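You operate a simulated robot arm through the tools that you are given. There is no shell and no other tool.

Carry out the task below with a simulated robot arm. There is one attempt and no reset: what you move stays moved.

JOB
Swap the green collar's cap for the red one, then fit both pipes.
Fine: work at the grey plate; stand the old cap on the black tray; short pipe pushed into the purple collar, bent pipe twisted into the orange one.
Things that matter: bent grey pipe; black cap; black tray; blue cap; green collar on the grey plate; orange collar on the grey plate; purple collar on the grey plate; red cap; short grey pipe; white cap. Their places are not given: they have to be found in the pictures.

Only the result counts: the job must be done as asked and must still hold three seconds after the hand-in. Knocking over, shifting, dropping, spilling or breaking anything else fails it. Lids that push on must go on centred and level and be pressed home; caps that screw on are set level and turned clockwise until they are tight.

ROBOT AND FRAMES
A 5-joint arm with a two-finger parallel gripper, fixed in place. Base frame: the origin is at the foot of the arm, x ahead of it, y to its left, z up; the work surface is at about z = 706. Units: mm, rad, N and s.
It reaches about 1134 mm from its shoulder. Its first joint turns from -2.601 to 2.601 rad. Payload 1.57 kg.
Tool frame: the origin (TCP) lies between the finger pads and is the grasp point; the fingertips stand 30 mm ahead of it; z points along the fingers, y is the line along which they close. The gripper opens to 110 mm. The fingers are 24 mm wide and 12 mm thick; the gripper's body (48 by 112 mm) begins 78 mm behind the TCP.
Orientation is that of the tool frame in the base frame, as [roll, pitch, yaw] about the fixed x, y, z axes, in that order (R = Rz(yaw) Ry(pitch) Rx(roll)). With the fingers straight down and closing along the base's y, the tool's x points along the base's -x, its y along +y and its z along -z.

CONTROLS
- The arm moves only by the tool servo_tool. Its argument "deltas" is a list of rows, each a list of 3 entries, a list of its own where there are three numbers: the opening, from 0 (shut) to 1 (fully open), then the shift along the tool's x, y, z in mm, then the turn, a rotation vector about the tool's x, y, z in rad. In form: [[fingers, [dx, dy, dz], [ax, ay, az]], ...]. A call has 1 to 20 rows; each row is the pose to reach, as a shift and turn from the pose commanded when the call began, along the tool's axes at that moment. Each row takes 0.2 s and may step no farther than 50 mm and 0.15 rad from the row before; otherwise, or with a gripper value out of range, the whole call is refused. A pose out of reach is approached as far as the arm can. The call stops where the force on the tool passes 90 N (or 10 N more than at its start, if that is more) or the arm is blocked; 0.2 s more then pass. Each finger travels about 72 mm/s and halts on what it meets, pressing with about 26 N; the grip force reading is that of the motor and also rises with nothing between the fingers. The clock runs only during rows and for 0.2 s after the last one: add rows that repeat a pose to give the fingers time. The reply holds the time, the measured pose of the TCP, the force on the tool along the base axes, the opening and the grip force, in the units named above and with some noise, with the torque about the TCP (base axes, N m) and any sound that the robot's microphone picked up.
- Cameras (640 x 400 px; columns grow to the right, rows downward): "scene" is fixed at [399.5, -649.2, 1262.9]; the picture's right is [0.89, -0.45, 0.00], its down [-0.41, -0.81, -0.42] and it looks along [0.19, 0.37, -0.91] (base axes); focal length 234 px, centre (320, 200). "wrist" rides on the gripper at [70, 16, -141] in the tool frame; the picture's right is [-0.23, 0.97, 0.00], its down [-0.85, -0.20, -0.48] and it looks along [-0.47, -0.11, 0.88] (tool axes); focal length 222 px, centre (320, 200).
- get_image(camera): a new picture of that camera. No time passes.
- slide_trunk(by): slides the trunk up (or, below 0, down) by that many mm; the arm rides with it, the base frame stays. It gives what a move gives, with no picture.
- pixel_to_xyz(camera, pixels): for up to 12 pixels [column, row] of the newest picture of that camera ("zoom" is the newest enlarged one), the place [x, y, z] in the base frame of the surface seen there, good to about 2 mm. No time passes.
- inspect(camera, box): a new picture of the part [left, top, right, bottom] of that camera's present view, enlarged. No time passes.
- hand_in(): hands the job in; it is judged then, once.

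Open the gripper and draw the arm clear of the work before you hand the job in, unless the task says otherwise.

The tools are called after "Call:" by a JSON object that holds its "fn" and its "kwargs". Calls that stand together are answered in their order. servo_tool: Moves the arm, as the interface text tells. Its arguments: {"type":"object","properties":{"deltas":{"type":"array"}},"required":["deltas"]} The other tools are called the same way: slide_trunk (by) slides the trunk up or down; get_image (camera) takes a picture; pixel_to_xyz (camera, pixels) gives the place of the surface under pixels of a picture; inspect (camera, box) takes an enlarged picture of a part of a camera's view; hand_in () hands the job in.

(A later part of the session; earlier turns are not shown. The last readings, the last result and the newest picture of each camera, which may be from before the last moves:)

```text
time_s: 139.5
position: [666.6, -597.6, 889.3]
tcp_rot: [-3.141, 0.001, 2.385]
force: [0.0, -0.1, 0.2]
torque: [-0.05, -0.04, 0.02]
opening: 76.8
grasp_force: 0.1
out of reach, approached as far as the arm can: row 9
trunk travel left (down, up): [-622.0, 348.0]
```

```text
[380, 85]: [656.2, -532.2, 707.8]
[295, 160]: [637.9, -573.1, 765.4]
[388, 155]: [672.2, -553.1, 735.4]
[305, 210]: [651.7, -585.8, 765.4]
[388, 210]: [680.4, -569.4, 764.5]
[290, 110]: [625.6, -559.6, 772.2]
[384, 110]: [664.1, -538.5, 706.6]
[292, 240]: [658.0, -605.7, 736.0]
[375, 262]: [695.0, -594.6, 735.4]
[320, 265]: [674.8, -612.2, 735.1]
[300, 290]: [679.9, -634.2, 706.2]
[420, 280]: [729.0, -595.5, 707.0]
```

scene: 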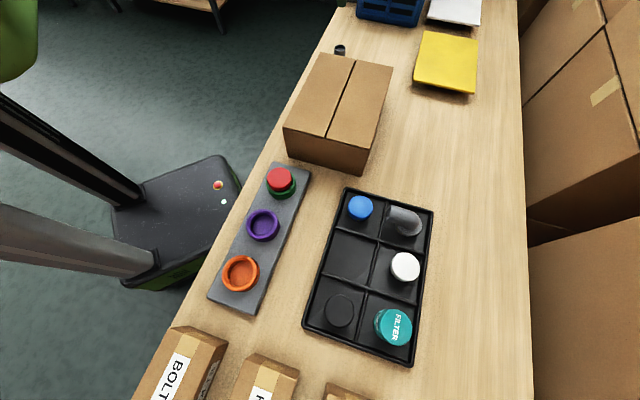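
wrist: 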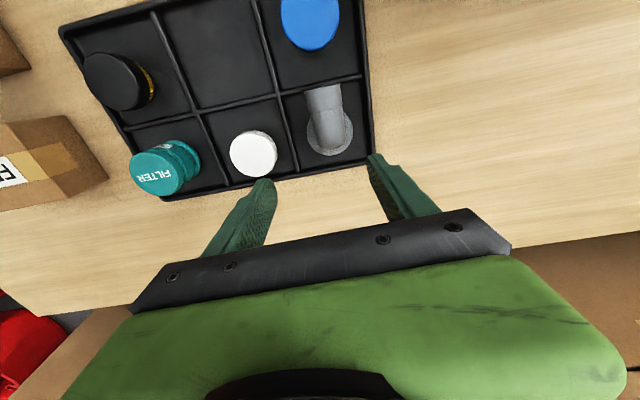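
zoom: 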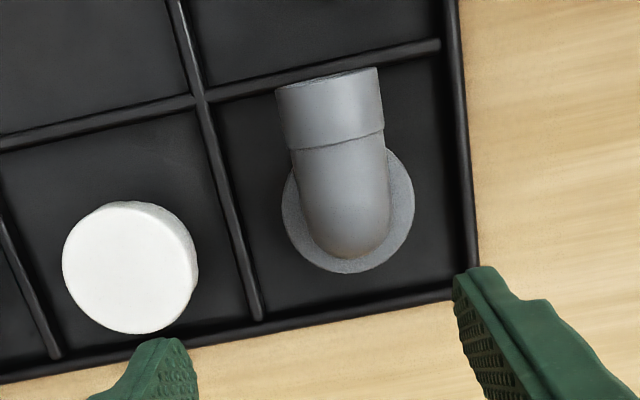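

Bent pipe axis ≈ (672.8,−584.2), flange top 735.5, elbow top 779, outlet direction (−0.68,0.73). Align on it and lower to TCP ≈ 830 for a check.

Call:
{"fn": "servo_tool", "kwargs": {"deltas": [[0.7, [4.7, 14, 0], [0, 0, 0.066]], [0.7, [4.7, 14, 0], [0, 0, 0.066]], [0.7, [4.7, 14, 0], [0, 0, 0.066]]]}}

Call:
{"fn": "slide_trunk", "kwargs": {"by": -57}}

Call:
{"fn": "inspect", "kwargs": {"camera": "wrist", "box": [230, 70, 410, 230]}}

```text
time_s: 140.3
position: [673.0, -582.7, 888.8]
tcp_rot: [-3.138, -0.001, 2.319]
force: [0.2, 0.1, -0.2]
torque: [0.02, 0.0, 0.0]
opening: 77.0
grasp_force: 0.1
trunk travel left (down, up): [-622.0, 348.0]
```

```text
time_s: 141.2
position: [673.5, -582.6, 832.0]
tcp_rot: [-3.141, 0.001, 2.32]
force: [0.6, -0.1, -0.4]
torque: [0.01, 0.0, 0.0]
opening: 76.9
grasp_force: 0.0
trunk travel left (down, up): [-565.0, 405.0]
```

```text
2.50 times, centred on (320, 150) of wrist
```

zoom: 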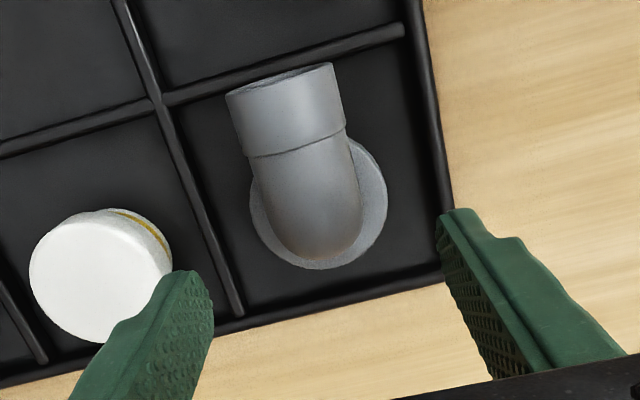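

Aligned. Lower to TCP ≈ 769 and grip the elbow.

Call:
{"fn": "slide_trunk", "kwargs": {"by": -63}}

Call:
{"fn": "servo_tool", "kwargs": {"deltas": [[0.2, [0, 0, 0], [0, 0, 0]], [0.2, [0, 0, 0], [0, 0, 0]], [0.2, [0, 0, 0], [0, 0, 0]], [0.2, [0, 0, 0], [0, 0, 0]], [0.2, [0, 0, 0], [0, 0, 0]]]}}

Call:
{"fn": "inspect", "kwargs": {"camera": "wrist", "box": [230, 70, 410, 230]}}

```text
time_s: 142.3
position: [671.2, -582.8, 768.7]
tcp_rot: [-3.139, 0.001, 2.321]
force: [0.0, 0.4, -1.1]
torque: [0.02, 0.02, -0.01]
opening: 77.0
grasp_force: 0.1
trunk travel left (down, up): [-502.0, 468.0]
```

```text
time_s: 143.5
position: [672.6, -582.9, 768.6]
tcp_rot: [-3.14, 0.0, 2.319]
force: [-0.6, -0.1, -0.4]
torque: [0.0, -0.01, -0.04]
opening: 35.8
grasp_force: 25.5
trunk travel left (down, up): [-502.0, 468.0]
```

```text
2.50 times, centred on (320, 150) of wrist
```

zoom: 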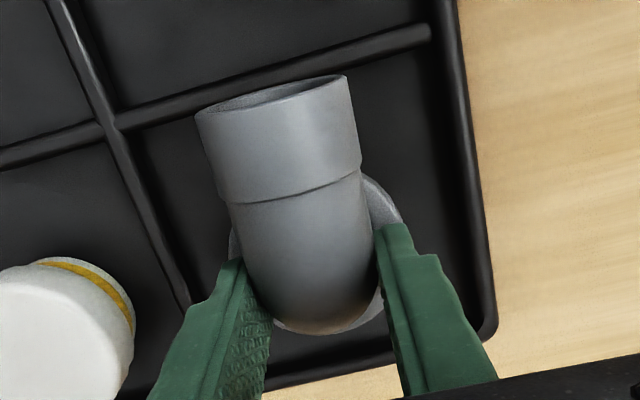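

Gripped (35.8 mm). Before lifting, measure the orange collar rim from the scene camera.

Call:
{"fn": "slide_trunk", "kwargs": {"by": 120}}

Call:
{"fn": "inspect", "kwargs": {"camera": "scene", "box": [212, 248, 268, 298]}}

Call:
{"fn": "get_image", "kwargs": {"camera": "scene"}}

Call:
{"fn": "get_image", "kwargs": {"camera": "wrist"}}

```text
time_s: 145.0
position: [672.8, -582.9, 889.0]
tcp_rot: [-3.139, 0.0, 2.318]
force: [1.1, 0.7, -1.6]
torque: [-0.04, 0.01, 0.01]
opening: 36.0
grasp_force: 26.4
trunk travel left (down, up): [-622.0, 348.0]
```

```text
8.00 times, centred on (240, 273) of scene
```

zoom: 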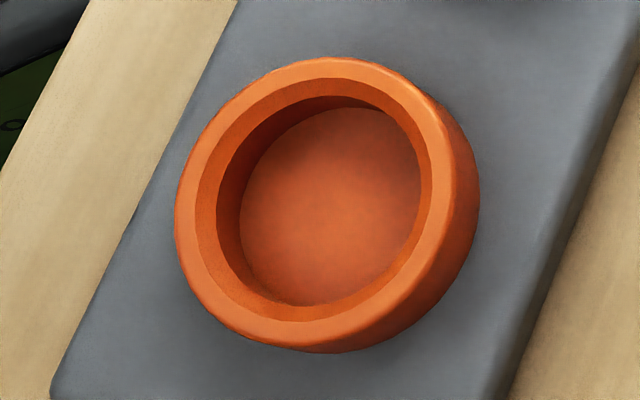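

```text
taken
```

scene: 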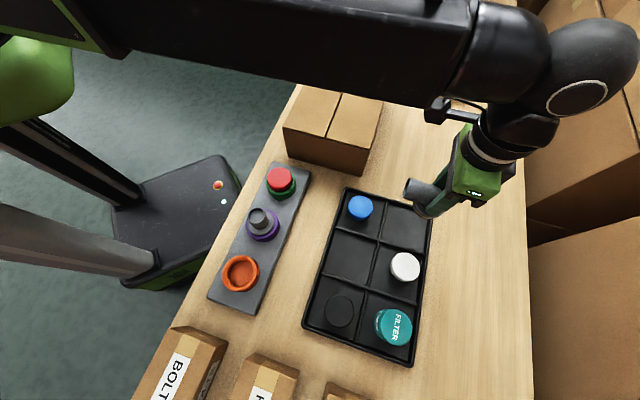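

```text
taken
```

wrist: 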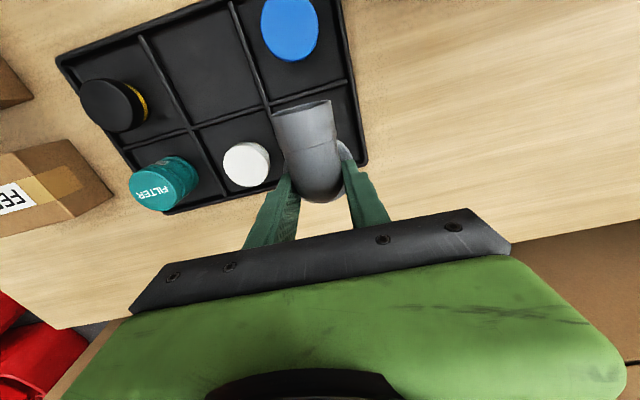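

Orange collar interior is plain with a chamfer. Measure its rim, and zoom on the held bent pipe's underside.

Call:
{"fn": "inspect", "kwargs": {"camera": "scene", "box": [390, 160, 470, 230]}}

Call:
{"fn": "inspect", "kwargs": {"camera": "scene", "box": [212, 248, 268, 298]}}

Call:
{"fn": "pixel_to_xyz", "kwargs": {"camera": "zoom", "pixels": [[183, 205], [445, 190], [320, 68], [300, 338], [225, 100], [415, 290], [225, 305], [415, 100], [330, 200], [190, 260], [440, 240], [260, 75]]}}

```text
5.71 times, centred on (430, 195) of scene
```

zoom: 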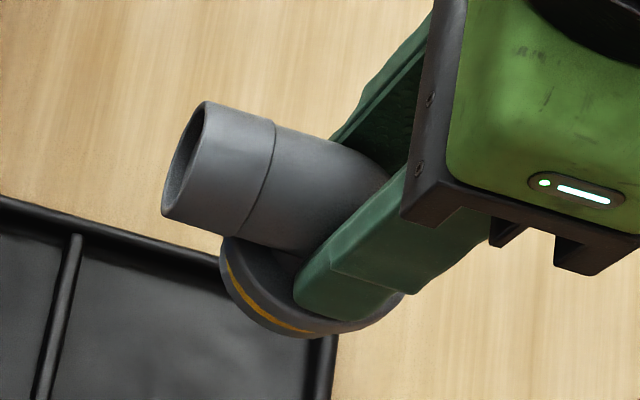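

```text
8.00 times, centred on (240, 273) of scene
```

zoom: 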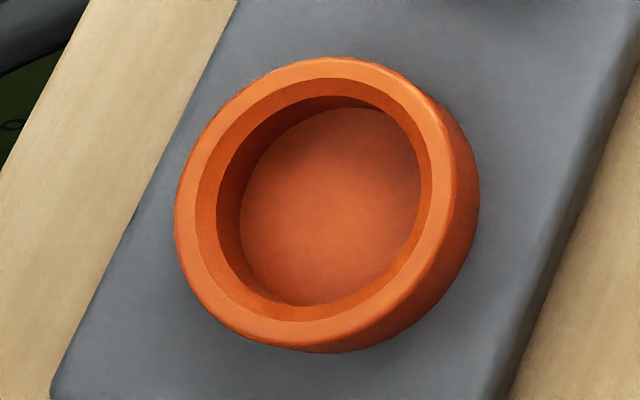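

```text
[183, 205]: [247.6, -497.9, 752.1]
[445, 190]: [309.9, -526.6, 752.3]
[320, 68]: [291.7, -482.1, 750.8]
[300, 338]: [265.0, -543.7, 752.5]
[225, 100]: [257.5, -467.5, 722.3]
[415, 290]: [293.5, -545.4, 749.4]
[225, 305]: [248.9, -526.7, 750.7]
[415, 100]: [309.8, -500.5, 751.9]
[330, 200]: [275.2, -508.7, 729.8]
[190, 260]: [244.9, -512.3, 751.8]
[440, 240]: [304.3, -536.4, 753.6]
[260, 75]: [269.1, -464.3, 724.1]
```

Orange centre ≈ (278.2,−512.5). Check heights/positions of the nearby BOLTS/HOOKS boxes for clearance of the swinging outlet.

Call:
{"fn": "get_image", "kwargs": {"camera": "scene"}}

Call:
{"fn": "pixel_to_xyz", "kwargs": {"camera": "scene", "pixels": [[180, 328], [222, 342], [250, 356], [295, 370], [190, 335], [165, 345], [215, 340], [255, 313], [209, 297], [240, 330]]}}

```text
taken
```

scene: 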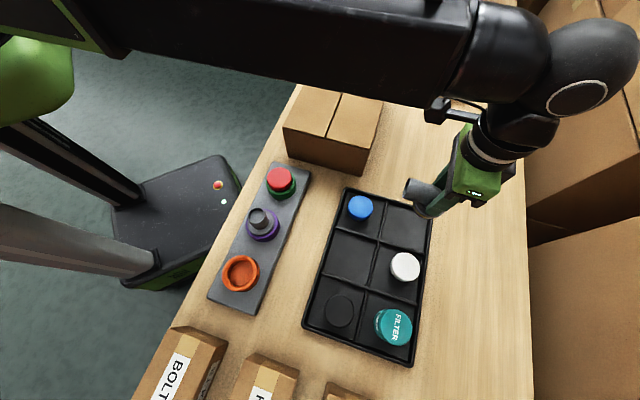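

```text
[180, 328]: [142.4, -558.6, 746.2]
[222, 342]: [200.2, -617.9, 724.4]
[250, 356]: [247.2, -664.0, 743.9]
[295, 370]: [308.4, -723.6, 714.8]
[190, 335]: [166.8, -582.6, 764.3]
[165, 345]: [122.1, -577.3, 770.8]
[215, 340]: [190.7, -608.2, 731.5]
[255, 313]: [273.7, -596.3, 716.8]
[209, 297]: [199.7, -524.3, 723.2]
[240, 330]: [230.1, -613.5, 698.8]
```

Boxes are >110 mm away from the orange collar. Carry the bent pipe there at this height while turning 1.6 rad counter-clockwise (so there's room for a clockwise twist).

Call:
{"fn": "servo_tool", "kwargs": {"deltas": [[0.1, [26.7, -20.1, 0], [0, 0, -0.133]], [0.1, [53.3, -40.2, 0], [0, 0, -0.267]], [0.1, [80, -60.3, 0], [0, 0, -0.4]], [0.1, [106.6, -80.5, 0], [0, 0, -0.533]], [0.1, [133.3, -100.6, 0], [0, 0, -0.667]], [0.1, [160, -120.7, 0], [0, 0, -0.8]], [0.1, [186.6, -140.8, 0], [0, 0, -0.933]], [0.1, [213.3, -160.9, 0], [0, 0, -1.067]], [0.1, [239.9, -181, 0], [0, 0, -1.2]], [0.1, [266.6, -201.2, 0], [0, 0, -1.333]], [0.1, [293.2, -221.3, 0], [0, 0, -1.467]], [0.1, [319.9, -241.4, 0], [0, 0, -1.6]], [0.1, [319.9, -241.4, 0], [0, 0, -1.6]], [0.1, [319.9, -241.4, 0], [0, 0, -1.6]]]}}

Call:
{"fn": "get_image", "kwargs": {"camera": "wrist"}}

Call:
{"fn": "get_image", "kwargs": {"camera": "scene"}}

Call:
{"fn": "servo_tool", "kwargs": {"deltas": [[0.1, [0, 0, 0], [0, 0, 0]]]}}

```text
time_s: 148.0
position: [279.5, -513.1, 888.4]
tcp_rot: [-3.141, -0.003, -2.363]
force: [0.2, 0.4, -2.3]
torque: [0.03, 0.0, 0.02]
opening: 35.8
grasp_force: 26.3
trunk travel left (down, up): [-622.0, 348.0]
```

```text
taken
```

wrist: 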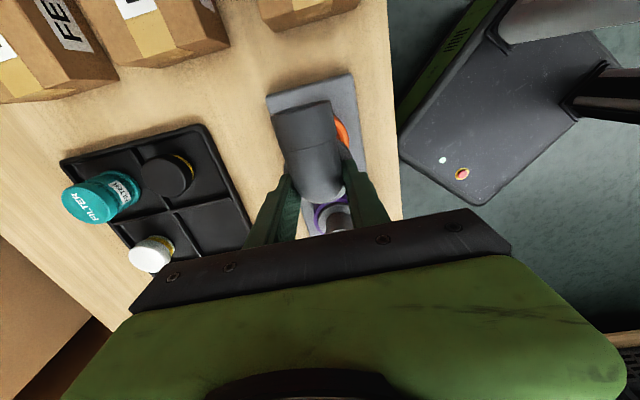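

```text
taken
```

scene: 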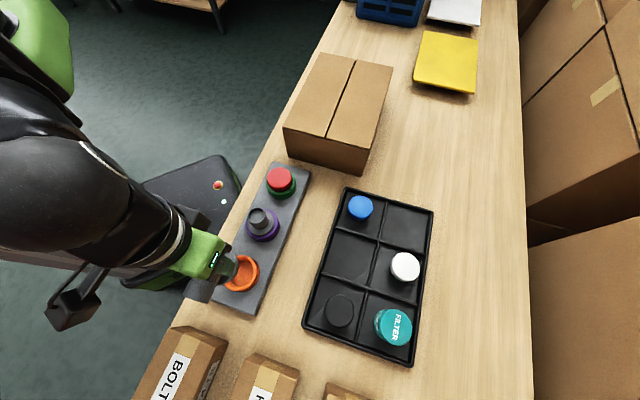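

```text
time_s: 148.4
position: [276.9, -513.5, 887.4]
tcp_rot: [3.141, -0.001, -2.363]
force: [-0.4, -0.5, -0.6]
torque: [-0.04, -0.01, -0.02]
opening: 35.6
grasp_force: 25.7
trunk travel left (down, up): [-622.0, 348.0]
```

Averaged (278.2,−513.3). Nudge (+0.5,+1.3) and lower to just above the rim (contact expected near TCP 814).

Call:
{"fn": "servo_tool", "kwargs": {"deltas": [[0.1, [-1.3, 0.6, 0], [0, 0, 0]], [0.1, [-1.3, 0.6, 0], [0, 0, 0]]]}}

Call:
{"fn": "slide_trunk", "kwargs": {"by": -67}}

Call:
{"fn": "inspect", "kwargs": {"camera": "wrist", "box": [230, 70, 410, 230]}}

Call:
{"fn": "inspect", "kwargs": {"camera": "scene", "box": [190, 230, 290, 310]}}

```text
time_s: 149.0
position: [278.7, -511.7, 888.6]
tcp_rot: [-3.141, -0.002, -2.362]
force: [-1.2, 0.5, -0.3]
torque: [0.0, -0.01, 0.0]
opening: 35.8
grasp_force: 26.3
trunk travel left (down, up): [-622.0, 348.0]
```

```text
time_s: 150.0
position: [278.7, -511.9, 823.6]
tcp_rot: [3.142, -0.001, -2.363]
force: [-1.1, 0.2, -1.0]
torque: [0.02, 0.03, -0.01]
opening: 35.4
grasp_force: 25.5
trunk travel left (down, up): [-555.0, 415.0]
```

```text
2.50 times, centred on (320, 150) of wrist
```

zoom: 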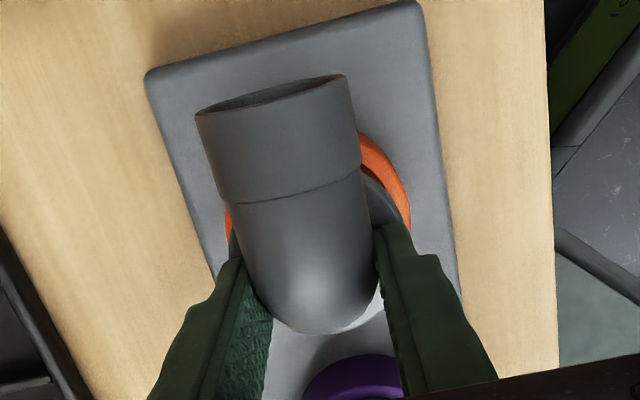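

```text
5.00 times, centred on (240, 270) of scene
```

zoom: 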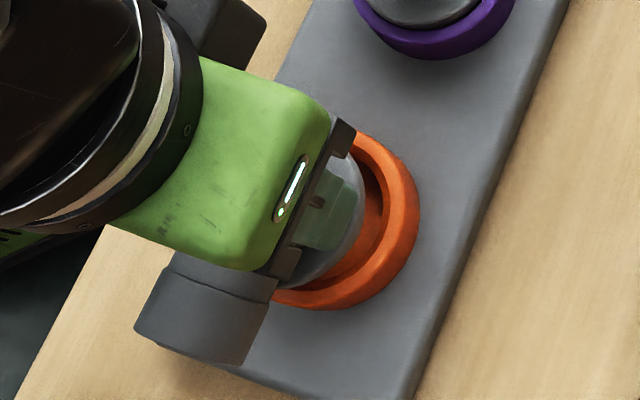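

Looks aligned. Lower in steps watching forces.

Call:
{"fn": "slide_trunk", "kwargs": {"by": -7}}

Call:
{"fn": "slide_trunk", "kwargs": {"by": -3}}

Call:
{"fn": "slide_trunk", "kwargs": {"by": -2}}

Call:
{"fn": "slide_trunk", "kwargs": {"by": -2}}

Call:
{"fn": "slide_trunk", "kwargs": {"by": -2}}

```text
time_s: 150.6
position: [278.8, -512.4, 814.5]
tcp_rot: [3.14, -0.002, -2.362]
force: [-0.4, 0.3, -1.3]
torque: [-0.02, -0.02, -0.01]
opening: 35.7
grasp_force: 26.2
trunk travel left (down, up): [-548.0, 422.0]
```

```text
time_s: 151.1
position: [278.1, -511.5, 812.2]
tcp_rot: [-3.141, -0.002, -2.363]
force: [-0.2, 0.5, -0.7]
torque: [0.02, -0.01, 0.0]
opening: 35.5
grasp_force: 26.4
trunk travel left (down, up): [-545.0, 425.0]
```

```text
time_s: 151.6
position: [277.1, -511.6, 809.9]
tcp_rot: [3.142, -0.003, -2.364]
force: [0.2, 0.0, -1.3]
torque: [0.03, 0.0, 0.0]
opening: 35.5
grasp_force: 25.9
trunk travel left (down, up): [-543.0, 427.0]
```

```text
time_s: 152.2
position: [278.3, -511.2, 808.1]
tcp_rot: [-3.141, -0.001, -2.362]
force: [-1.0, 0.6, -1.3]
torque: [-0.01, -0.01, 0.0]
opening: 35.7
grasp_force: 25.5
trunk travel left (down, up): [-541.0, 429.0]
```

```text
time_s: 152.7
position: [279.7, -512.9, 805.5]
tcp_rot: [-3.141, 0.0, -2.362]
force: [5.0, 2.0, -2.3]
torque: [0.19, -0.38, -0.05]
opening: 35.5
grasp_force: 26.0
trunk travel left (down, up): [-539.0, 431.0]
```

Slight side contact (5,2 N): shift ~0.8 mm with it and continue.

Call:
{"fn": "servo_tool", "kwargs": {"deltas": [[0.1, [-0.7, -0.3, 0], [0, 0, 0]], [0.1, [-0.7, -0.3, 0], [0, 0, 0]]]}}

Call:
{"fn": "slide_trunk", "kwargs": {"by": -2}}

Call:
{"fn": "slide_trunk", "kwargs": {"by": -2}}

Call:
{"fn": "slide_trunk", "kwargs": {"by": -2}}

```text
time_s: 153.3
position: [279.7, -511.8, 804.7]
tcp_rot: [3.141, 0.0, -2.362]
force: [2.5, 2.0, -2.1]
torque: [0.13, -0.14, -0.05]
opening: 35.7
grasp_force: 26.0
trunk travel left (down, up): [-539.0, 431.0]
```

```text
time_s: 153.8
position: [279.4, -512.6, 803.0]
tcp_rot: [3.14, -0.002, -2.362]
force: [0.9, 0.4, -2.0]
torque: [0.07, -0.11, 0.01]
opening: 35.7
grasp_force: 26.0
trunk travel left (down, up): [-537.0, 433.0]
```

```text
time_s: 154.3
position: [280.1, -512.3, 801.3]
tcp_rot: [3.141, -0.002, -2.363]
force: [1.3, 0.3, -0.2]
torque: [0.05, -0.07, 0.0]
opening: 35.6
grasp_force: 25.3
trunk travel left (down, up): [-535.0, 435.0]
```

```text
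time_s: 154.8
position: [278.9, -511.4, 799.7]
tcp_rot: [-3.14, -0.003, -2.364]
force: [3.1, -3.8, 17.2]
torque: [-0.15, -0.04, 0.02]
opening: 35.7
grasp_force: 26.0
trunk travel left (down, up): [-533.0, 437.0]
```

Contact at TCP ≈ 800 (17 N), ~2 mm above home as in the other collars. Now twist clockwise 0.72 rad.

Call:
{"fn": "servo_tool", "kwargs": {"deltas": [[0.1, [0, 0, 0], [0, 0, 0.12]], [0.1, [0, 0, 0], [0, 0, 0.24]], [0.1, [0, 0, 0], [0, 0, 0.36]]]}}

Call:
{"fn": "servo_tool", "kwargs": {"deltas": [[0.1, [0, 0, 0], [0, 0, 0.12]], [0.1, [0, 0, 0], [0, 0, 0.24]], [0.1, [0, 0, 0], [0, 0, 0.36]]]}}

Call:
{"fn": "inspect", "kwargs": {"camera": "wrist", "box": [230, 70, 410, 230]}}

```text
time_s: 155.6
position: [280.1, -511.4, 800.5]
tcp_rot: [-3.141, -0.002, -2.726]
force: [4.1, -1.2, 11.1]
torque: [-0.06, -0.07, 0.1]
opening: 35.5
grasp_force: 26.2
trunk travel left (down, up): [-533.0, 437.0]
```

```text
time_s: 156.4
position: [279.3, -512.3, 798.8]
tcp_rot: [-3.139, -0.002, -3.086]
force: [5.7, -9.2, 16.2]
torque: [-0.28, -0.08, 0.19]
opening: 35.4
grasp_force: 26.2
trunk travel left (down, up): [-533.0, 437.0]
```

```text
2.50 times, centred on (320, 150) of wrist
```

zoom: 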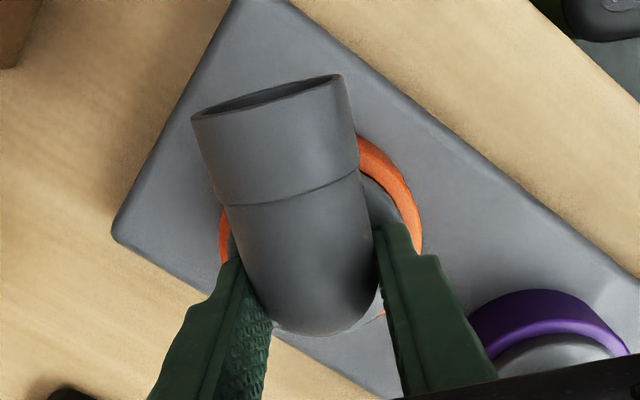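

It turns with low torque (0.1–0.2). Relax the side force and keep turning clockwise.

Call:
{"fn": "servo_tool", "kwargs": {"deltas": [[0.1, [-0.4, -0.8, 0], [0, 0, 0.12]], [0.1, [-0.4, -0.8, 0], [0, 0, 0.24]], [0.1, [-0.4, -0.8, 0], [0, 0, 0.36]], [0.1, [-0.4, -0.8, 0], [0, 0, 0.48]]]}}

Call:
{"fn": "servo_tool", "kwargs": {"deltas": [[0.1, [0, 0, 0], [0, 0, 0.12]], [0.1, [0, 0, 0], [0, 0, 0.24]], [0.1, [0, 0, 0], [0, 0, 0.36]], [0.1, [0, 0, 0], [0, 0, 0.48]]]}}

```text
time_s: 157.4
position: [280.0, -511.8, 800.2]
tcp_rot: [-3.141, -0.001, 2.718]
force: [0.0, 0.0, 0.2]
torque: [-0.01, -0.03, -0.02]
opening: 35.4
grasp_force: 26.0
trunk travel left (down, up): [-533.0, 437.0]
```

```text
time_s: 158.4
position: [279.7, -513.5, 800.3]
tcp_rot: [-3.139, 0.0, 2.237]
force: [-0.7, 1.7, -1.3]
torque: [0.02, -0.07, -0.01]
opening: 35.8
grasp_force: 26.4
trunk travel left (down, up): [-533.0, 437.0]
```

Force vanished: it dropped a bit or engaged. Lower 1 mm and re-check.

Call:
{"fn": "slide_trunk", "kwargs": {"by": -1}}

Call:
{"fn": "inspect", "kwargs": {"camera": "wrist", "box": [230, 70, 410, 230]}}

Call:
{"fn": "pixel_to_xyz", "kwargs": {"camera": "zoom", "pixels": [[275, 110], [290, 170], [300, 230], [310, 270], [385, 200], [405, 180], [390, 150], [240, 235]]}}

```text
time_s: 158.9
position: [279.9, -513.7, 799.0]
tcp_rot: [-3.141, -0.001, 2.238]
force: [0.6, -0.3, -0.8]
torque: [-0.01, -0.02, -0.01]
opening: 35.7
grasp_force: 25.8
trunk travel left (down, up): [-532.0, 438.0]
```

```text
2.50 times, centred on (320, 150) of wrist
```

zoom: 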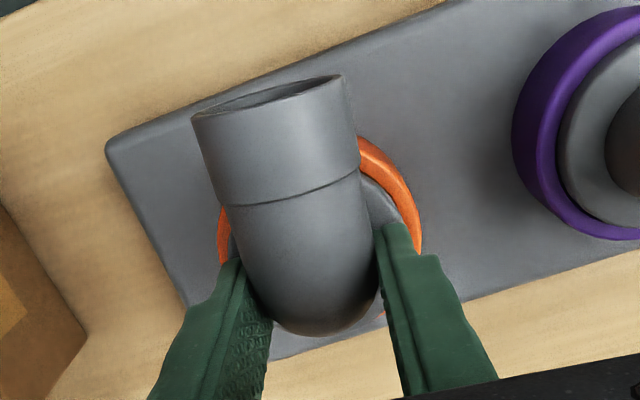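

```text
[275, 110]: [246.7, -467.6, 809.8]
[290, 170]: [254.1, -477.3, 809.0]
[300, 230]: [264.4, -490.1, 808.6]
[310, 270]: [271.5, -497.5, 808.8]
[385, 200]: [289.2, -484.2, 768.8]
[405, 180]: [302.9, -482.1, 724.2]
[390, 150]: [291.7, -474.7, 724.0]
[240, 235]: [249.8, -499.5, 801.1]
```

Now 1 mm lower with no force. Continue down gently.

Call:
{"fn": "slide_trunk", "kwargs": {"by": -1}}

Call:
{"fn": "slide_trunk", "kwargs": {"by": -1}}

```text
time_s: 159.5
position: [279.4, -512.3, 797.4]
tcp_rot: [-3.137, -0.001, 2.24]
force: [0.1, 0.7, -1.3]
torque: [0.01, 0.0, 0.01]
opening: 35.7
grasp_force: 26.2
trunk travel left (down, up): [-531.0, 439.0]
```

```text
time_s: 160.0
position: [279.5, -513.3, 796.2]
tcp_rot: [-3.141, 0.0, 2.24]
force: [0.7, 0.0, -0.7]
torque: [0.01, -0.02, 0.03]
opening: 35.8
grasp_force: 25.9
trunk travel left (down, up): [-530.0, 440.0]
```

Still free. Continue down until contact.

Call:
{"fn": "slide_trunk", "kwargs": {"by": -1}}

Call:
{"fn": "slide_trunk", "kwargs": {"by": -1}}

Call:
{"fn": "slide_trunk", "kwargs": {"by": -1}}

Call:
{"fn": "inspect", "kwargs": {"camera": "wrist", "box": [230, 70, 410, 230]}}

Call:
{"fn": "pixel_to_xyz", "kwargs": {"camera": "zoom", "pixels": [[275, 110], [290, 170], [300, 230], [310, 270], [385, 200], [395, 215], [390, 150], [385, 190]]}}

```text
time_s: 160.5
position: [279.8, -512.7, 795.3]
tcp_rot: [-3.138, -0.001, 2.237]
force: [-0.3, 0.4, -1.1]
torque: [-0.01, -0.02, -0.03]
opening: 35.7
grasp_force: 25.9
trunk travel left (down, up): [-529.0, 441.0]
```

```text
time_s: 161.0
position: [279.7, -512.9, 795.3]
tcp_rot: [-3.14, 0.0, 2.241]
force: [0.0, -0.1, -0.9]
torque: [0.02, -0.01, 0.02]
opening: 35.7
grasp_force: 26.1
trunk travel left (down, up): [-528.0, 442.0]
```

```text
time_s: 161.5
position: [280.7, -513.0, 793.4]
tcp_rot: [-3.14, -0.001, 2.24]
force: [-0.8, -0.4, -1.2]
torque: [-0.02, -0.05, 0.02]
opening: 35.7
grasp_force: 26.3
trunk travel left (down, up): [-527.0, 443.0]
```

```text
2.50 times, centred on (320, 150) of wrist
```

zoom: 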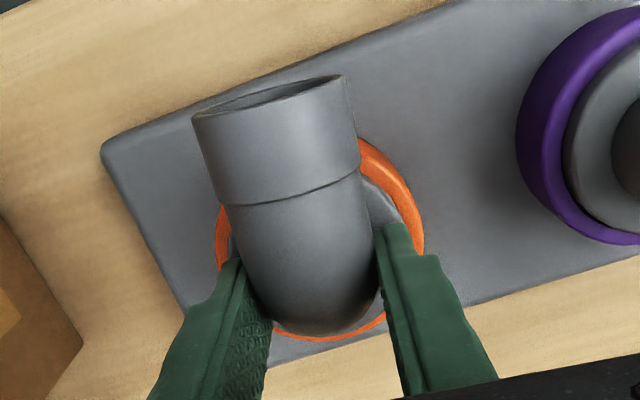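

```text
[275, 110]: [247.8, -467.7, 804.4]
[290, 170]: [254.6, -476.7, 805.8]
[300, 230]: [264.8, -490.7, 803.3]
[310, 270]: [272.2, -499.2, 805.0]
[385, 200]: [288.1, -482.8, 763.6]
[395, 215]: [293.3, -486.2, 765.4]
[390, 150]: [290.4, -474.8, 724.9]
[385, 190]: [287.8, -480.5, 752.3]
```

Still no contact; flange top ~764. Continue.

Call:
{"fn": "slide_trunk", "kwargs": {"by": -1}}

Call:
{"fn": "slide_trunk", "kwargs": {"by": -1}}

Call:
{"fn": "slide_trunk", "kwargs": {"by": -1}}

```text
time_s: 162.0
position: [279.5, -512.6, 792.9]
tcp_rot: [-3.139, 0.0, 2.239]
force: [-0.3, -0.9, -1.2]
torque: [-0.03, -0.01, 0.0]
opening: 35.7
grasp_force: 26.0
trunk travel left (down, up): [-526.0, 444.0]
```

```text
time_s: 162.5
position: [279.7, -513.3, 790.7]
tcp_rot: [-3.141, 0.001, 2.239]
force: [0.5, -3.2, 7.2]
torque: [0.36, 0.09, 0.07]
opening: 35.7
grasp_force: 26.0
trunk travel left (down, up): [-525.0, 445.0]
```

```text
time_s: 163.0
position: [280.2, -513.3, 792.2]
tcp_rot: [-3.14, 0.002, 2.24]
force: [2.9, -7.5, 19.3]
torque: [-0.01, -0.08, 0.11]
opening: 35.9
grasp_force: 26.7
trunk travel left (down, up): [-524.0, 446.0]
```

Bottomed out (19 N at TCP ≈ 791.5): a bayonet-style drop. Ease 0.5 mm and twist clockwise in small steps, watching torque.

Call:
{"fn": "slide_trunk", "kwargs": {"by": 0.5}}

Call:
{"fn": "servo_tool", "kwargs": {"deltas": [[0.1, [0, 0, 0], [0, 0, 0.1]], [0.1, [0, 0, 0], [0, 0, 0.2]]]}}

Call:
{"fn": "servo_tool", "kwargs": {"deltas": [[0.1, [0, 0, 0], [0, 0, 0.1]], [0.1, [0, 0, 0], [0, 0, 0.2]]]}}

Call:
{"fn": "servo_tool", "kwargs": {"deltas": [[0.1, [0, 0, 0], [0, 0, 0.1]], [0.1, [0, 0, 0], [0, 0, 0.2]]]}}

```text
time_s: 163.5
position: [279.7, -513.7, 790.6]
tcp_rot: [-3.139, 0.002, 2.239]
force: [2.4, -6.0, 10.8]
torque: [-0.36, -0.24, 0.11]
opening: 35.8
grasp_force: 26.2
trunk travel left (down, up): [-524.0, 446.0]
```

```text
time_s: 164.1
position: [281.6, -516.2, 790.4]
tcp_rot: [-3.14, 0.006, 2.039]
force: [7.4, -32.4, 15.0]
torque: [0.09, -0.07, 1.11]
opening: 37.2
grasp_force: 25.7
trunk travel left (down, up): [-524.0, 446.0]
```

```text
time_s: 164.7
position: [281.5, -520.0, 789.6]
tcp_rot: [-3.14, 0.016, 1.837]
force: [7.7, -64.6, 25.1]
torque: [-0.14, 0.28, 1.72]
opening: 37.2
grasp_force: 26.6
trunk travel left (down, up): [-524.0, 446.0]
```

```text
time_s: 165.2
position: [280.5, -522.2, 790.5]
tcp_rot: [-3.141, 0.032, 1.72]
force: [-1.8, -23.0, 7.4]
torque: [-0.64, 0.05, 0.55]
opening: 36.1
grasp_force: 26.2
trunk travel left (down, up): [-524.0, 446.0]
stopped in row 2: the force on the tool passed its limit at 96 N (the readings are from after the stop); the commanded pose is now the measured one
```

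High torque and a −y side force stopped the twist. I'll look before doing anything else.

Call:
{"fn": "get_image", "kwargs": {"camera": "scene"}}

Call:
{"fn": "get_image", "kwargs": {"camera": "wrist"}}

Call:
{"fn": "inspect", "kwargs": {"camera": "scene", "box": [170, 200, 310, 320]}}

```text
taken
```

scene: 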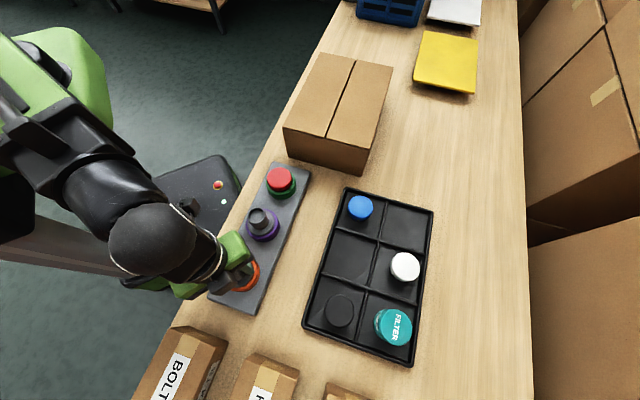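

```text
taken
```

wrist: 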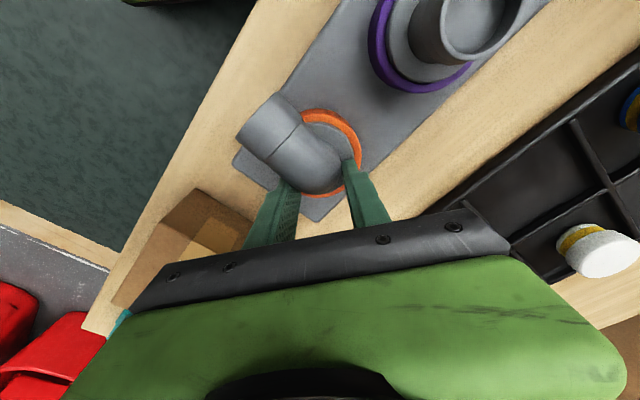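

```text
3.33 times, centred on (240, 260) of scene
```

zoom: 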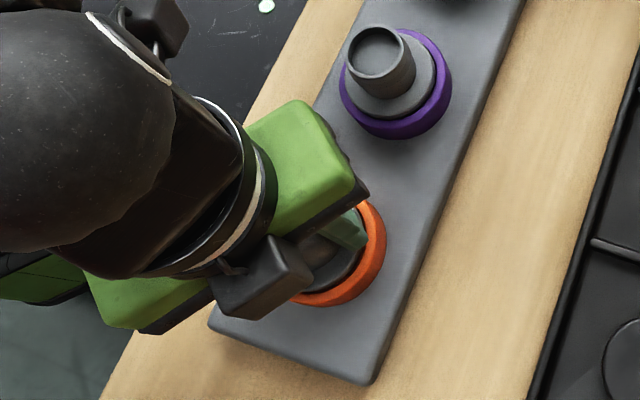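

The pipe stayed put while the gripper cammed round it. Release, lift clear and inspect the pipe's pose.

Call:
{"fn": "servo_tool", "kwargs": {"deltas": [[0.6, [0, 0, 0], [0, 0, 0]], [0.6, [0, 0, 0], [0, 0, 0]]]}}

Call:
{"fn": "slide_trunk", "kwargs": {"by": 80}}

Call:
{"fn": "get_image", "kwargs": {"camera": "wrist"}}

Call:
{"fn": "inspect", "kwargs": {"camera": "wrist", "box": [210, 60, 410, 200]}}

```text
time_s: 165.8
position: [280.2, -519.8, 791.6]
tcp_rot: [-3.139, 0.022, 1.721]
force: [0.2, 0.3, 0.3]
torque: [0.01, -0.01, -0.04]
opening: 66.1
grasp_force: 0.0
trunk travel left (down, up): [-524.0, 446.0]
```

```text
time_s: 167.0
position: [281.8, -520.5, 871.1]
tcp_rot: [-3.14, 0.027, 1.721]
force: [0.1, 0.4, 0.4]
torque: [0.0, 0.0, 0.0]
opening: 66.1
grasp_force: 0.1
trunk travel left (down, up): [-604.0, 366.0]
```

```text
taken
```

wrist: 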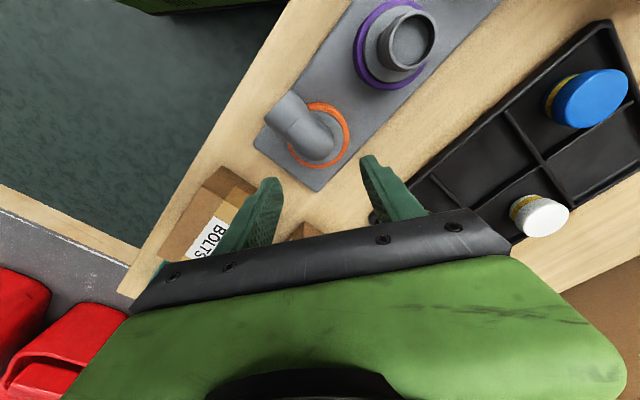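

```text
2.86 times, centred on (310, 130) of wrist
```

zoom: 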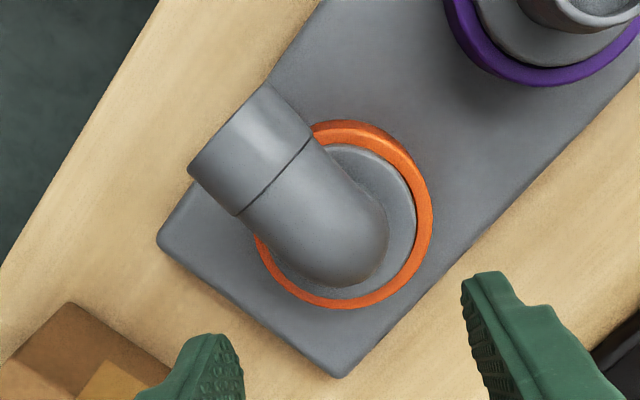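

Measuring ridge and flange heights for level, and the outlet direction.

Call:
{"fn": "pixel_to_xyz", "kwargs": {"camera": "zoom", "pixels": [[240, 125], [262, 150], [290, 185], [315, 215], [340, 240], [405, 200], [395, 245], [360, 285], [310, 282], [360, 155], [390, 175], [278, 270]]}}

```text
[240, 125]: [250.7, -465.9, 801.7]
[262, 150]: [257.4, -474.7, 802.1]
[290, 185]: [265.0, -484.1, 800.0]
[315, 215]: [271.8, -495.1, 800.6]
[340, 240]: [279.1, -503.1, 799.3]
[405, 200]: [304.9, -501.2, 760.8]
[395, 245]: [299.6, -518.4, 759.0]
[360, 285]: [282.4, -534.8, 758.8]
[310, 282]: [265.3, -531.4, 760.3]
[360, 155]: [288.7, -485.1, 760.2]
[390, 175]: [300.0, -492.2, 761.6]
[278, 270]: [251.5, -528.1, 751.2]
```

The pipe is level with its flange on the rim (flange top ≈760, same as the short pipe), outlet angle ≈2.22 rad. I'll level the tool, realign to yaw 2.22 over (279.6,−512.8) and re-grip to test whether it's locked.

Call:
{"fn": "servo_tool", "kwargs": {"deltas": [[0.6, [4, -0.4, 0], [0, 0.027, 0]], [0.6, [7.7, -0.7, 0], [0, 0.027, 0]], [0.6, [7.7, -0.7, 0], [0, 0.027, 0]]]}}

Call:
{"fn": "servo_tool", "kwargs": {"deltas": [[0.6, [0, 0, 0], [0, 0, -0.13]], [0.6, [0, 0, 0], [0, 0, -0.26]], [0.6, [0, 0, 0], [0, 0, -0.39]], [0.6, [0, 0, 0], [0, 0, -0.5]], [0.6, [0, 0, 0], [0, 0, -0.5]]]}}

Call:
{"fn": "inspect", "kwargs": {"camera": "wrist", "box": [230, 70, 410, 230]}}

```text
time_s: 167.8
position: [278.8, -512.7, 871.8]
tcp_rot: [-3.139, -0.003, 1.721]
force: [0.5, 0.1, 0.4]
torque: [-0.01, 0.02, 0.0]
opening: 66.2
grasp_force: 0.1
trunk travel left (down, up): [-604.0, 366.0]
```

```text
time_s: 169.0
position: [279.8, -512.5, 871.9]
tcp_rot: [-3.141, -0.001, 2.223]
force: [-0.6, 1.0, 0.7]
torque: [-0.02, -0.02, 0.01]
opening: 66.0
grasp_force: 0.0
trunk travel left (down, up): [-604.0, 366.0]
```

```text
2.50 times, centred on (320, 150) of wrist
```

zoom: 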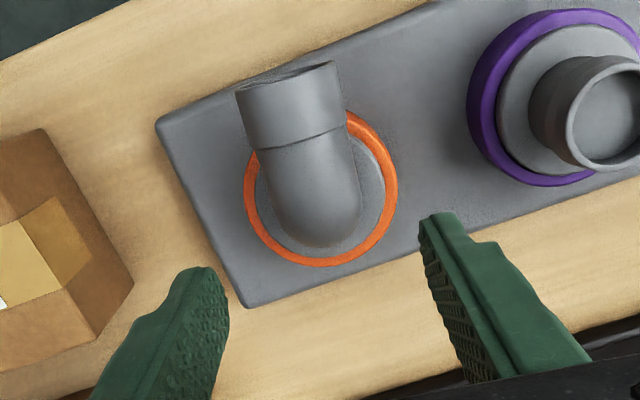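

Aligned. Lower to TCP ≈ 795 (tips ≈ 765, flange 760) and grip.

Call:
{"fn": "slide_trunk", "kwargs": {"by": -77}}

Call:
{"fn": "servo_tool", "kwargs": {"deltas": [[0.1, [0, 0, 0], [0, 0, 0]], [0.1, [0, 0, 0], [0, 0, 0]], [0.1, [0, 0, 0], [0, 0, 0]], [0.1, [0, 0, 0], [0, 0, 0]]]}}

Call:
{"fn": "inspect", "kwargs": {"camera": "wrist", "box": [230, 70, 410, 230]}}

```text
time_s: 170.1
position: [278.5, -512.9, 794.8]
tcp_rot: [3.141, -0.002, 2.221]
force: [-0.1, 0.0, 0.2]
torque: [-0.03, 0.0, 0.0]
opening: 66.1
grasp_force: 0.0
trunk travel left (down, up): [-527.0, 443.0]
```

```text
time_s: 171.1
position: [279.6, -512.2, 793.8]
tcp_rot: [-3.142, -0.001, 2.221]
force: [1.0, -1.5, 2.4]
torque: [0.02, 0.0, 0.0]
opening: 36.9
grasp_force: 25.9
trunk travel left (down, up): [-527.0, 443.0]
```

```text
2.50 times, centred on (320, 150) of wrist
```

zoom: 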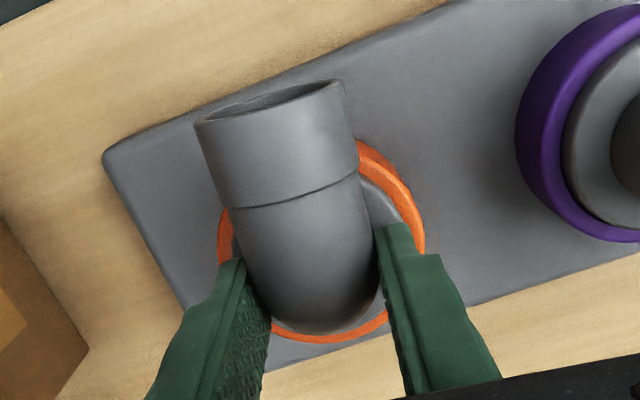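

Gripped with low forces. Gentle pull test, +1 mm then +1 mm.

Call:
{"fn": "slide_trunk", "kwargs": {"by": 1}}

Call:
{"fn": "slide_trunk", "kwargs": {"by": 1}}

```text
time_s: 171.6
position: [279.2, -511.9, 795.3]
tcp_rot: [3.141, -0.003, 2.222]
force: [-1.9, 2.5, -16.5]
torque: [-0.07, -0.05, -0.01]
opening: 36.9
grasp_force: 26.6
trunk travel left (down, up): [-528.0, 442.0]
```

```text
time_s: 172.2
position: [278.6, -513.2, 794.8]
tcp_rot: [3.141, 0.0, 2.223]
force: [-0.7, 0.1, -13.9]
torque: [-0.27, 0.1, 0.3]
opening: 36.4
grasp_force: 25.9
trunk travel left (down, up): [-529.0, 441.0]
```

It resists (−16 N). Check whether the pipe moved.

Call:
{"fn": "inspect", "kwargs": {"camera": "wrist", "box": [230, 70, 410, 230]}}

Call:
{"fn": "pixel_to_xyz", "kwargs": {"camera": "zoom", "pixels": [[260, 130], [275, 170], [290, 210], [300, 240], [310, 280], [385, 210], [395, 225], [240, 245], [380, 195], [320, 180]]}}

```text
2.50 times, centred on (320, 150) of wrist
```

zoom: 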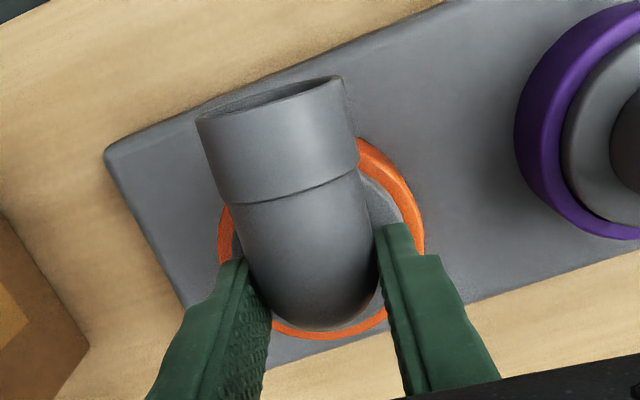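

```text
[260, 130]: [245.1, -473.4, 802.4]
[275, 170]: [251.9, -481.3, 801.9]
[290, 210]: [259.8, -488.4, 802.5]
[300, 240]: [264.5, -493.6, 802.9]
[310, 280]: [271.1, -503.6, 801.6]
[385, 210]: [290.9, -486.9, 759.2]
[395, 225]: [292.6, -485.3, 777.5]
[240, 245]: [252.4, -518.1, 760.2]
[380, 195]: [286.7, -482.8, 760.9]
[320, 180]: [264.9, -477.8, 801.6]
```

Pipe stayed (flange 760, ridge 802). Relax and try a small clockwise twist to see how it resists.

Call:
{"fn": "slide_trunk", "kwargs": {"by": -1.5}}

Call:
{"fn": "servo_tool", "kwargs": {"deltas": [[0.1, [0, 0, 0], [0, 0, 0.05]]]}}

Call:
{"fn": "servo_tool", "kwargs": {"deltas": [[0.1, [0, 0, 0], [0, 0, 0.05]]]}}

Call:
{"fn": "servo_tool", "kwargs": {"deltas": [[0.1, [0, 0, 0], [0, 0, 0.05]]]}}

```text
time_s: 172.7
position: [279.5, -512.0, 796.5]
tcp_rot: [-3.141, 0.0, 2.221]
force: [3.8, -11.1, 21.6]
torque: [-0.12, 0.18, 0.27]
opening: 36.8
grasp_force: 26.1
trunk travel left (down, up): [-528.0, 442.0]
```

```text
time_s: 173.1
position: [278.4, -512.8, 795.1]
tcp_rot: [-3.14, -0.001, 2.171]
force: [-1.1, -8.8, 10.0]
torque: [-0.28, 0.03, 0.7]
opening: 37.4
grasp_force: 26.2
trunk travel left (down, up): [-528.0, 442.0]
```

```text
time_s: 173.5
position: [278.1, -512.5, 794.5]
tcp_rot: [-3.14, 0.001, 2.122]
force: [-4.2, -9.7, 4.4]
torque: [-0.09, 0.14, 0.84]
opening: 38.2
grasp_force: 26.4
trunk travel left (down, up): [-528.0, 442.0]
```

```text
time_s: 173.9
position: [277.2, -511.6, 794.6]
tcp_rot: [-3.139, -0.003, 2.071]
force: [-3.3, -13.3, 2.2]
torque: [-0.22, 0.08, 0.84]
opening: 39.0
grasp_force: 25.7
trunk travel left (down, up): [-528.0, 442.0]
```

Clockwise is firmly blocked (fingers just cam open at 0.84 N·m). Return and test a small counter-clockwise motion to tell a tight stop from simple friction.

Call:
{"fn": "servo_tool", "kwargs": {"deltas": [[0.1, [0, 0, 0], [0, 0, -0.1]], [0.1, [0, 0, 0], [0, 0, -0.15]]]}}

Call:
{"fn": "servo_tool", "kwargs": {"deltas": [[0.1, [0, 0, 0], [0, 0, -0.05]]]}}

Call:
{"fn": "servo_tool", "kwargs": {"deltas": [[0.1, [0, 0, 0], [0, 0, -0.05]]]}}

Call:
{"fn": "inspect", "kwargs": {"camera": "wrist", "box": [230, 70, 410, 230]}}

```text
time_s: 174.5
position: [279.2, -510.8, 794.8]
tcp_rot: [-3.141, -0.004, 2.223]
force: [-5.3, 2.3, -3.9]
torque: [0.21, 0.19, -0.14]
opening: 37.0
grasp_force: 26.2
trunk travel left (down, up): [-528.0, 442.0]
```

```text
time_s: 174.9
position: [278.8, -512.0, 795.8]
tcp_rot: [-3.14, -0.003, 2.272]
force: [-0.4, -0.3, -0.5]
torque: [-0.03, -0.01, 0.31]
opening: 37.6
grasp_force: 25.9
trunk travel left (down, up): [-528.0, 442.0]
```

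```text
time_s: 175.3
position: [280.8, -513.1, 794.5]
tcp_rot: [3.141, 0.0, 2.321]
force: [9.1, -5.3, 3.0]
torque: [-0.34, -0.45, -0.09]
opening: 36.0
grasp_force: 26.1
trunk travel left (down, up): [-528.0, 442.0]
```

```text
2.50 times, centred on (320, 150) of wrist
```

zoom: 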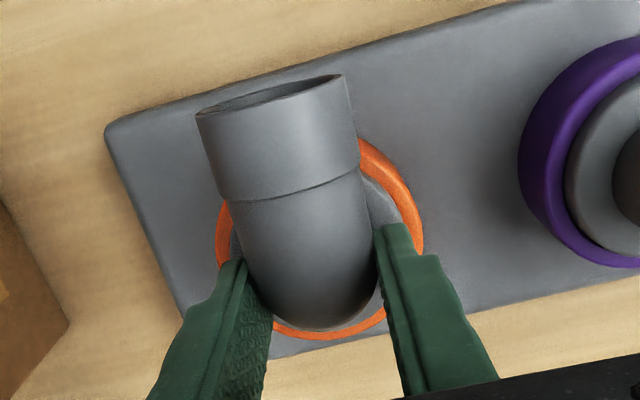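

Counter-clockwise it follows with almost no torque, so clockwise was against a stop. Rotate a bit further counter-clockwise to map the free range, watching vertical force.

Call:
{"fn": "servo_tool", "kwargs": {"deltas": [[0.1, [0, 0, 0], [0, 0, -0.1]], [0.1, [0, 0, 0], [0, 0, -0.15]]]}}

Call:
{"fn": "servo_tool", "kwargs": {"deltas": [[0.1, [0, 0, 0], [0, 0, -0.1]], [0.1, [0, 0, 0], [0, 0, -0.2]]]}}

Call:
{"fn": "servo_tool", "kwargs": {"deltas": [[0.1, [0, 0, 0], [0, 0, -0.1]], [0.1, [0, 0, 0], [0, 0, -0.2]]]}}

Call:
{"fn": "inspect", "kwargs": {"camera": "wrist", "box": [230, 70, 410, 230]}}

Call:
{"fn": "pixel_to_xyz", "kwargs": {"camera": "zoom", "pixels": [[260, 130], [275, 170], [290, 210], [300, 240], [310, 280], [385, 210], [385, 200], [240, 245], [380, 195], [320, 180]]}}

```text
time_s: 175.9
position: [281.2, -512.6, 794.2]
tcp_rot: [-3.141, -0.002, 2.472]
force: [14.8, -4.3, 0.6]
torque: [-0.31, -0.55, 0.95]
opening: 36.1
grasp_force: 26.4
trunk travel left (down, up): [-528.0, 442.0]
```

```text
time_s: 176.5
position: [278.7, -512.6, 795.2]
tcp_rot: [3.139, -0.003, 2.673]
force: [16.6, -2.3, 0.6]
torque: [-0.12, -0.78, -0.17]
opening: 36.0
grasp_force: 25.8
trunk travel left (down, up): [-528.0, 442.0]
```

```text
time_s: 177.1
position: [279.6, -510.9, 794.2]
tcp_rot: [3.139, -0.001, 2.873]
force: [16.2, -1.4, -0.8]
torque: [-0.07, -0.7, -0.11]
opening: 35.7
grasp_force: 25.9
trunk travel left (down, up): [-528.0, 442.0]
```

```text
2.50 times, centred on (320, 150) of wrist
```

zoom: 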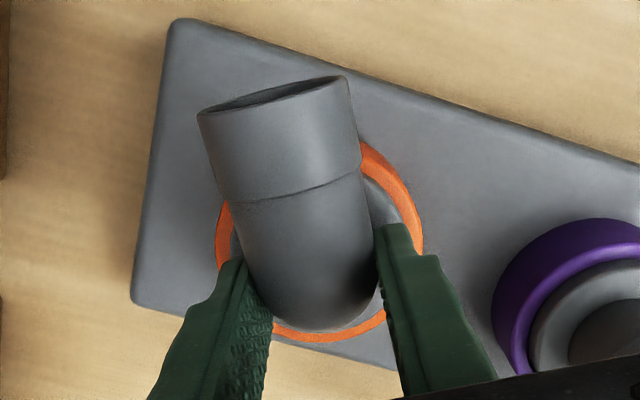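

```text
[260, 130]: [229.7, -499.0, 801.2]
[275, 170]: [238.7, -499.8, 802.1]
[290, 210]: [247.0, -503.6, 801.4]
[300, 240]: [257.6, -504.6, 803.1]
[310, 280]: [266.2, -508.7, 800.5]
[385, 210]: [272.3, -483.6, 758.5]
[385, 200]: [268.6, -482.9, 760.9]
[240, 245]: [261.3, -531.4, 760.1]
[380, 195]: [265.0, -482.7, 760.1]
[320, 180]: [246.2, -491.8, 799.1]
```

The pipe turns freely counter-clockwise while staying seated; clockwise ends at a stop near 2.23 rad. Test lift at this unlocked-looking angle.

Call:
{"fn": "slide_trunk", "kwargs": {"by": 1}}

Call:
{"fn": "slide_trunk", "kwargs": {"by": 1}}

Call:
{"fn": "slide_trunk", "kwargs": {"by": 1}}

```text
time_s: 177.6
position: [280.1, -512.7, 795.1]
tcp_rot: [-3.141, -0.004, 2.871]
force: [12.3, -4.4, -2.6]
torque: [-0.28, -0.65, 0.06]
opening: 35.9
grasp_force: 25.5
trunk travel left (down, up): [-529.0, 441.0]
```

```text
time_s: 178.1
position: [279.5, -512.3, 797.1]
tcp_rot: [-3.14, -0.002, 2.873]
force: [10.9, -7.4, -3.2]
torque: [-0.33, -0.61, 0.07]
opening: 35.6
grasp_force: 25.9
trunk travel left (down, up): [-530.0, 440.0]
```

```text
time_s: 178.6
position: [279.6, -512.7, 797.7]
tcp_rot: [3.139, -0.002, 2.872]
force: [11.3, -5.1, -1.4]
torque: [-0.29, -0.58, 0.05]
opening: 35.5
grasp_force: 26.1
trunk travel left (down, up): [-531.0, 439.0]
```

At this angle it lifts freely, so the clockwise stop is the locked position. Push it back down to seat, then twist clockwise back to the stop.

Call:
{"fn": "servo_tool", "kwargs": {"deltas": [[0.1, [-1, -0.2, 0], [0, 0, 0]], [0.1, [-1, -0.2, 0], [0, 0, 0]]]}}

Call:
{"fn": "slide_trunk", "kwargs": {"by": -3}}

Call:
{"fn": "slide_trunk", "kwargs": {"by": -1}}

Call:
{"fn": "servo_tool", "kwargs": {"deltas": [[0.1, [0, 0, 0], [0, 0, 0.1]], [0.1, [0, 0, 0], [0, 0, 0.2]], [0.1, [0, 0, 0], [0, 0, 0.3]]]}}

Call:
{"fn": "servo_tool", "kwargs": {"deltas": [[0.1, [0, 0, 0], [0, 0, 0.1]], [0.1, [0, 0, 0], [0, 0, 0.2]], [0.1, [0, 0, 0], [0, 0, 0.3]]]}}

```text
time_s: 179.2
position: [279.0, -512.1, 798.4]
tcp_rot: [3.139, -0.004, 2.873]
force: [6.3, -2.1, -2.4]
torque: [-0.11, -0.32, 0.02]
opening: 35.9
grasp_force: 25.9
trunk travel left (down, up): [-531.0, 439.0]
```

```text
time_s: 179.7
position: [278.5, -512.6, 793.7]
tcp_rot: [3.14, -0.004, 2.871]
force: [4.1, -1.2, -2.0]
torque: [-0.07, -0.27, -0.02]
opening: 35.7
grasp_force: 26.3
trunk travel left (down, up): [-528.0, 442.0]
```

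```text
time_s: 180.2
position: [280.0, -512.6, 793.9]
tcp_rot: [-3.141, -0.002, 2.871]
force: [6.3, -6.1, 18.7]
torque: [-0.17, 0.25, 0.11]
opening: 35.8
grasp_force: 26.2
trunk travel left (down, up): [-527.0, 443.0]
```

```text
time_s: 181.0
position: [279.8, -512.9, 793.7]
tcp_rot: [-3.14, -0.002, 2.569]
force: [8.1, -12.7, 18.7]
torque: [-0.21, -0.08, 0.22]
opening: 35.8
grasp_force: 26.3
trunk travel left (down, up): [-527.0, 443.0]
```

```text
time_s: 181.8
position: [279.0, -513.1, 792.3]
tcp_rot: [3.14, -0.001, 2.269]
force: [6.4, -10.0, 12.6]
torque: [-0.14, -0.19, 0.27]
opening: 35.6
grasp_force: 26.1
trunk travel left (down, up): [-527.0, 443.0]
```

At 2.27 with low torque (0.27). Continue in small clockwise steps to the stop.

Call:
{"fn": "servo_tool", "kwargs": {"deltas": [[0.1, [0, 0, 0], [0, 0, 0.05]]]}}

Call:
{"fn": "servo_tool", "kwargs": {"deltas": [[0.1, [0, 0, 0], [0, 0, 0.05]]]}}

Call:
{"fn": "servo_tool", "kwargs": {"deltas": [[0.1, [0, 0, 0], [0, 0, 0.05]]]}}

Call:
{"fn": "inspect", "kwargs": {"camera": "wrist", "box": [230, 70, 410, 230]}}

```text
time_s: 182.2
position: [280.3, -511.9, 793.1]
tcp_rot: [3.141, -0.001, 2.22]
force: [6.9, -9.6, 11.5]
torque: [-0.11, -0.2, 0.17]
opening: 35.7
grasp_force: 25.9
trunk travel left (down, up): [-527.0, 443.0]
```

```text
time_s: 182.6
position: [279.0, -513.0, 794.1]
tcp_rot: [3.141, -0.001, 2.169]
force: [6.6, -8.4, 9.1]
torque: [-0.11, -0.19, 0.12]
opening: 35.6
grasp_force: 26.0
trunk travel left (down, up): [-527.0, 443.0]
```

```text
time_s: 183.0
position: [278.7, -512.3, 793.6]
tcp_rot: [-3.141, -0.005, 2.121]
force: [2.7, -4.5, 3.7]
torque: [-0.05, -0.11, 0.07]
opening: 35.6
grasp_force: 25.7
trunk travel left (down, up): [-527.0, 443.0]
```

```text
2.50 times, centred on (320, 150) of wrist
```

zoom: 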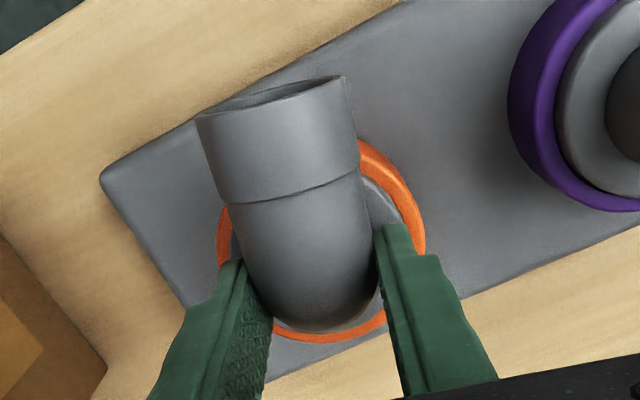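

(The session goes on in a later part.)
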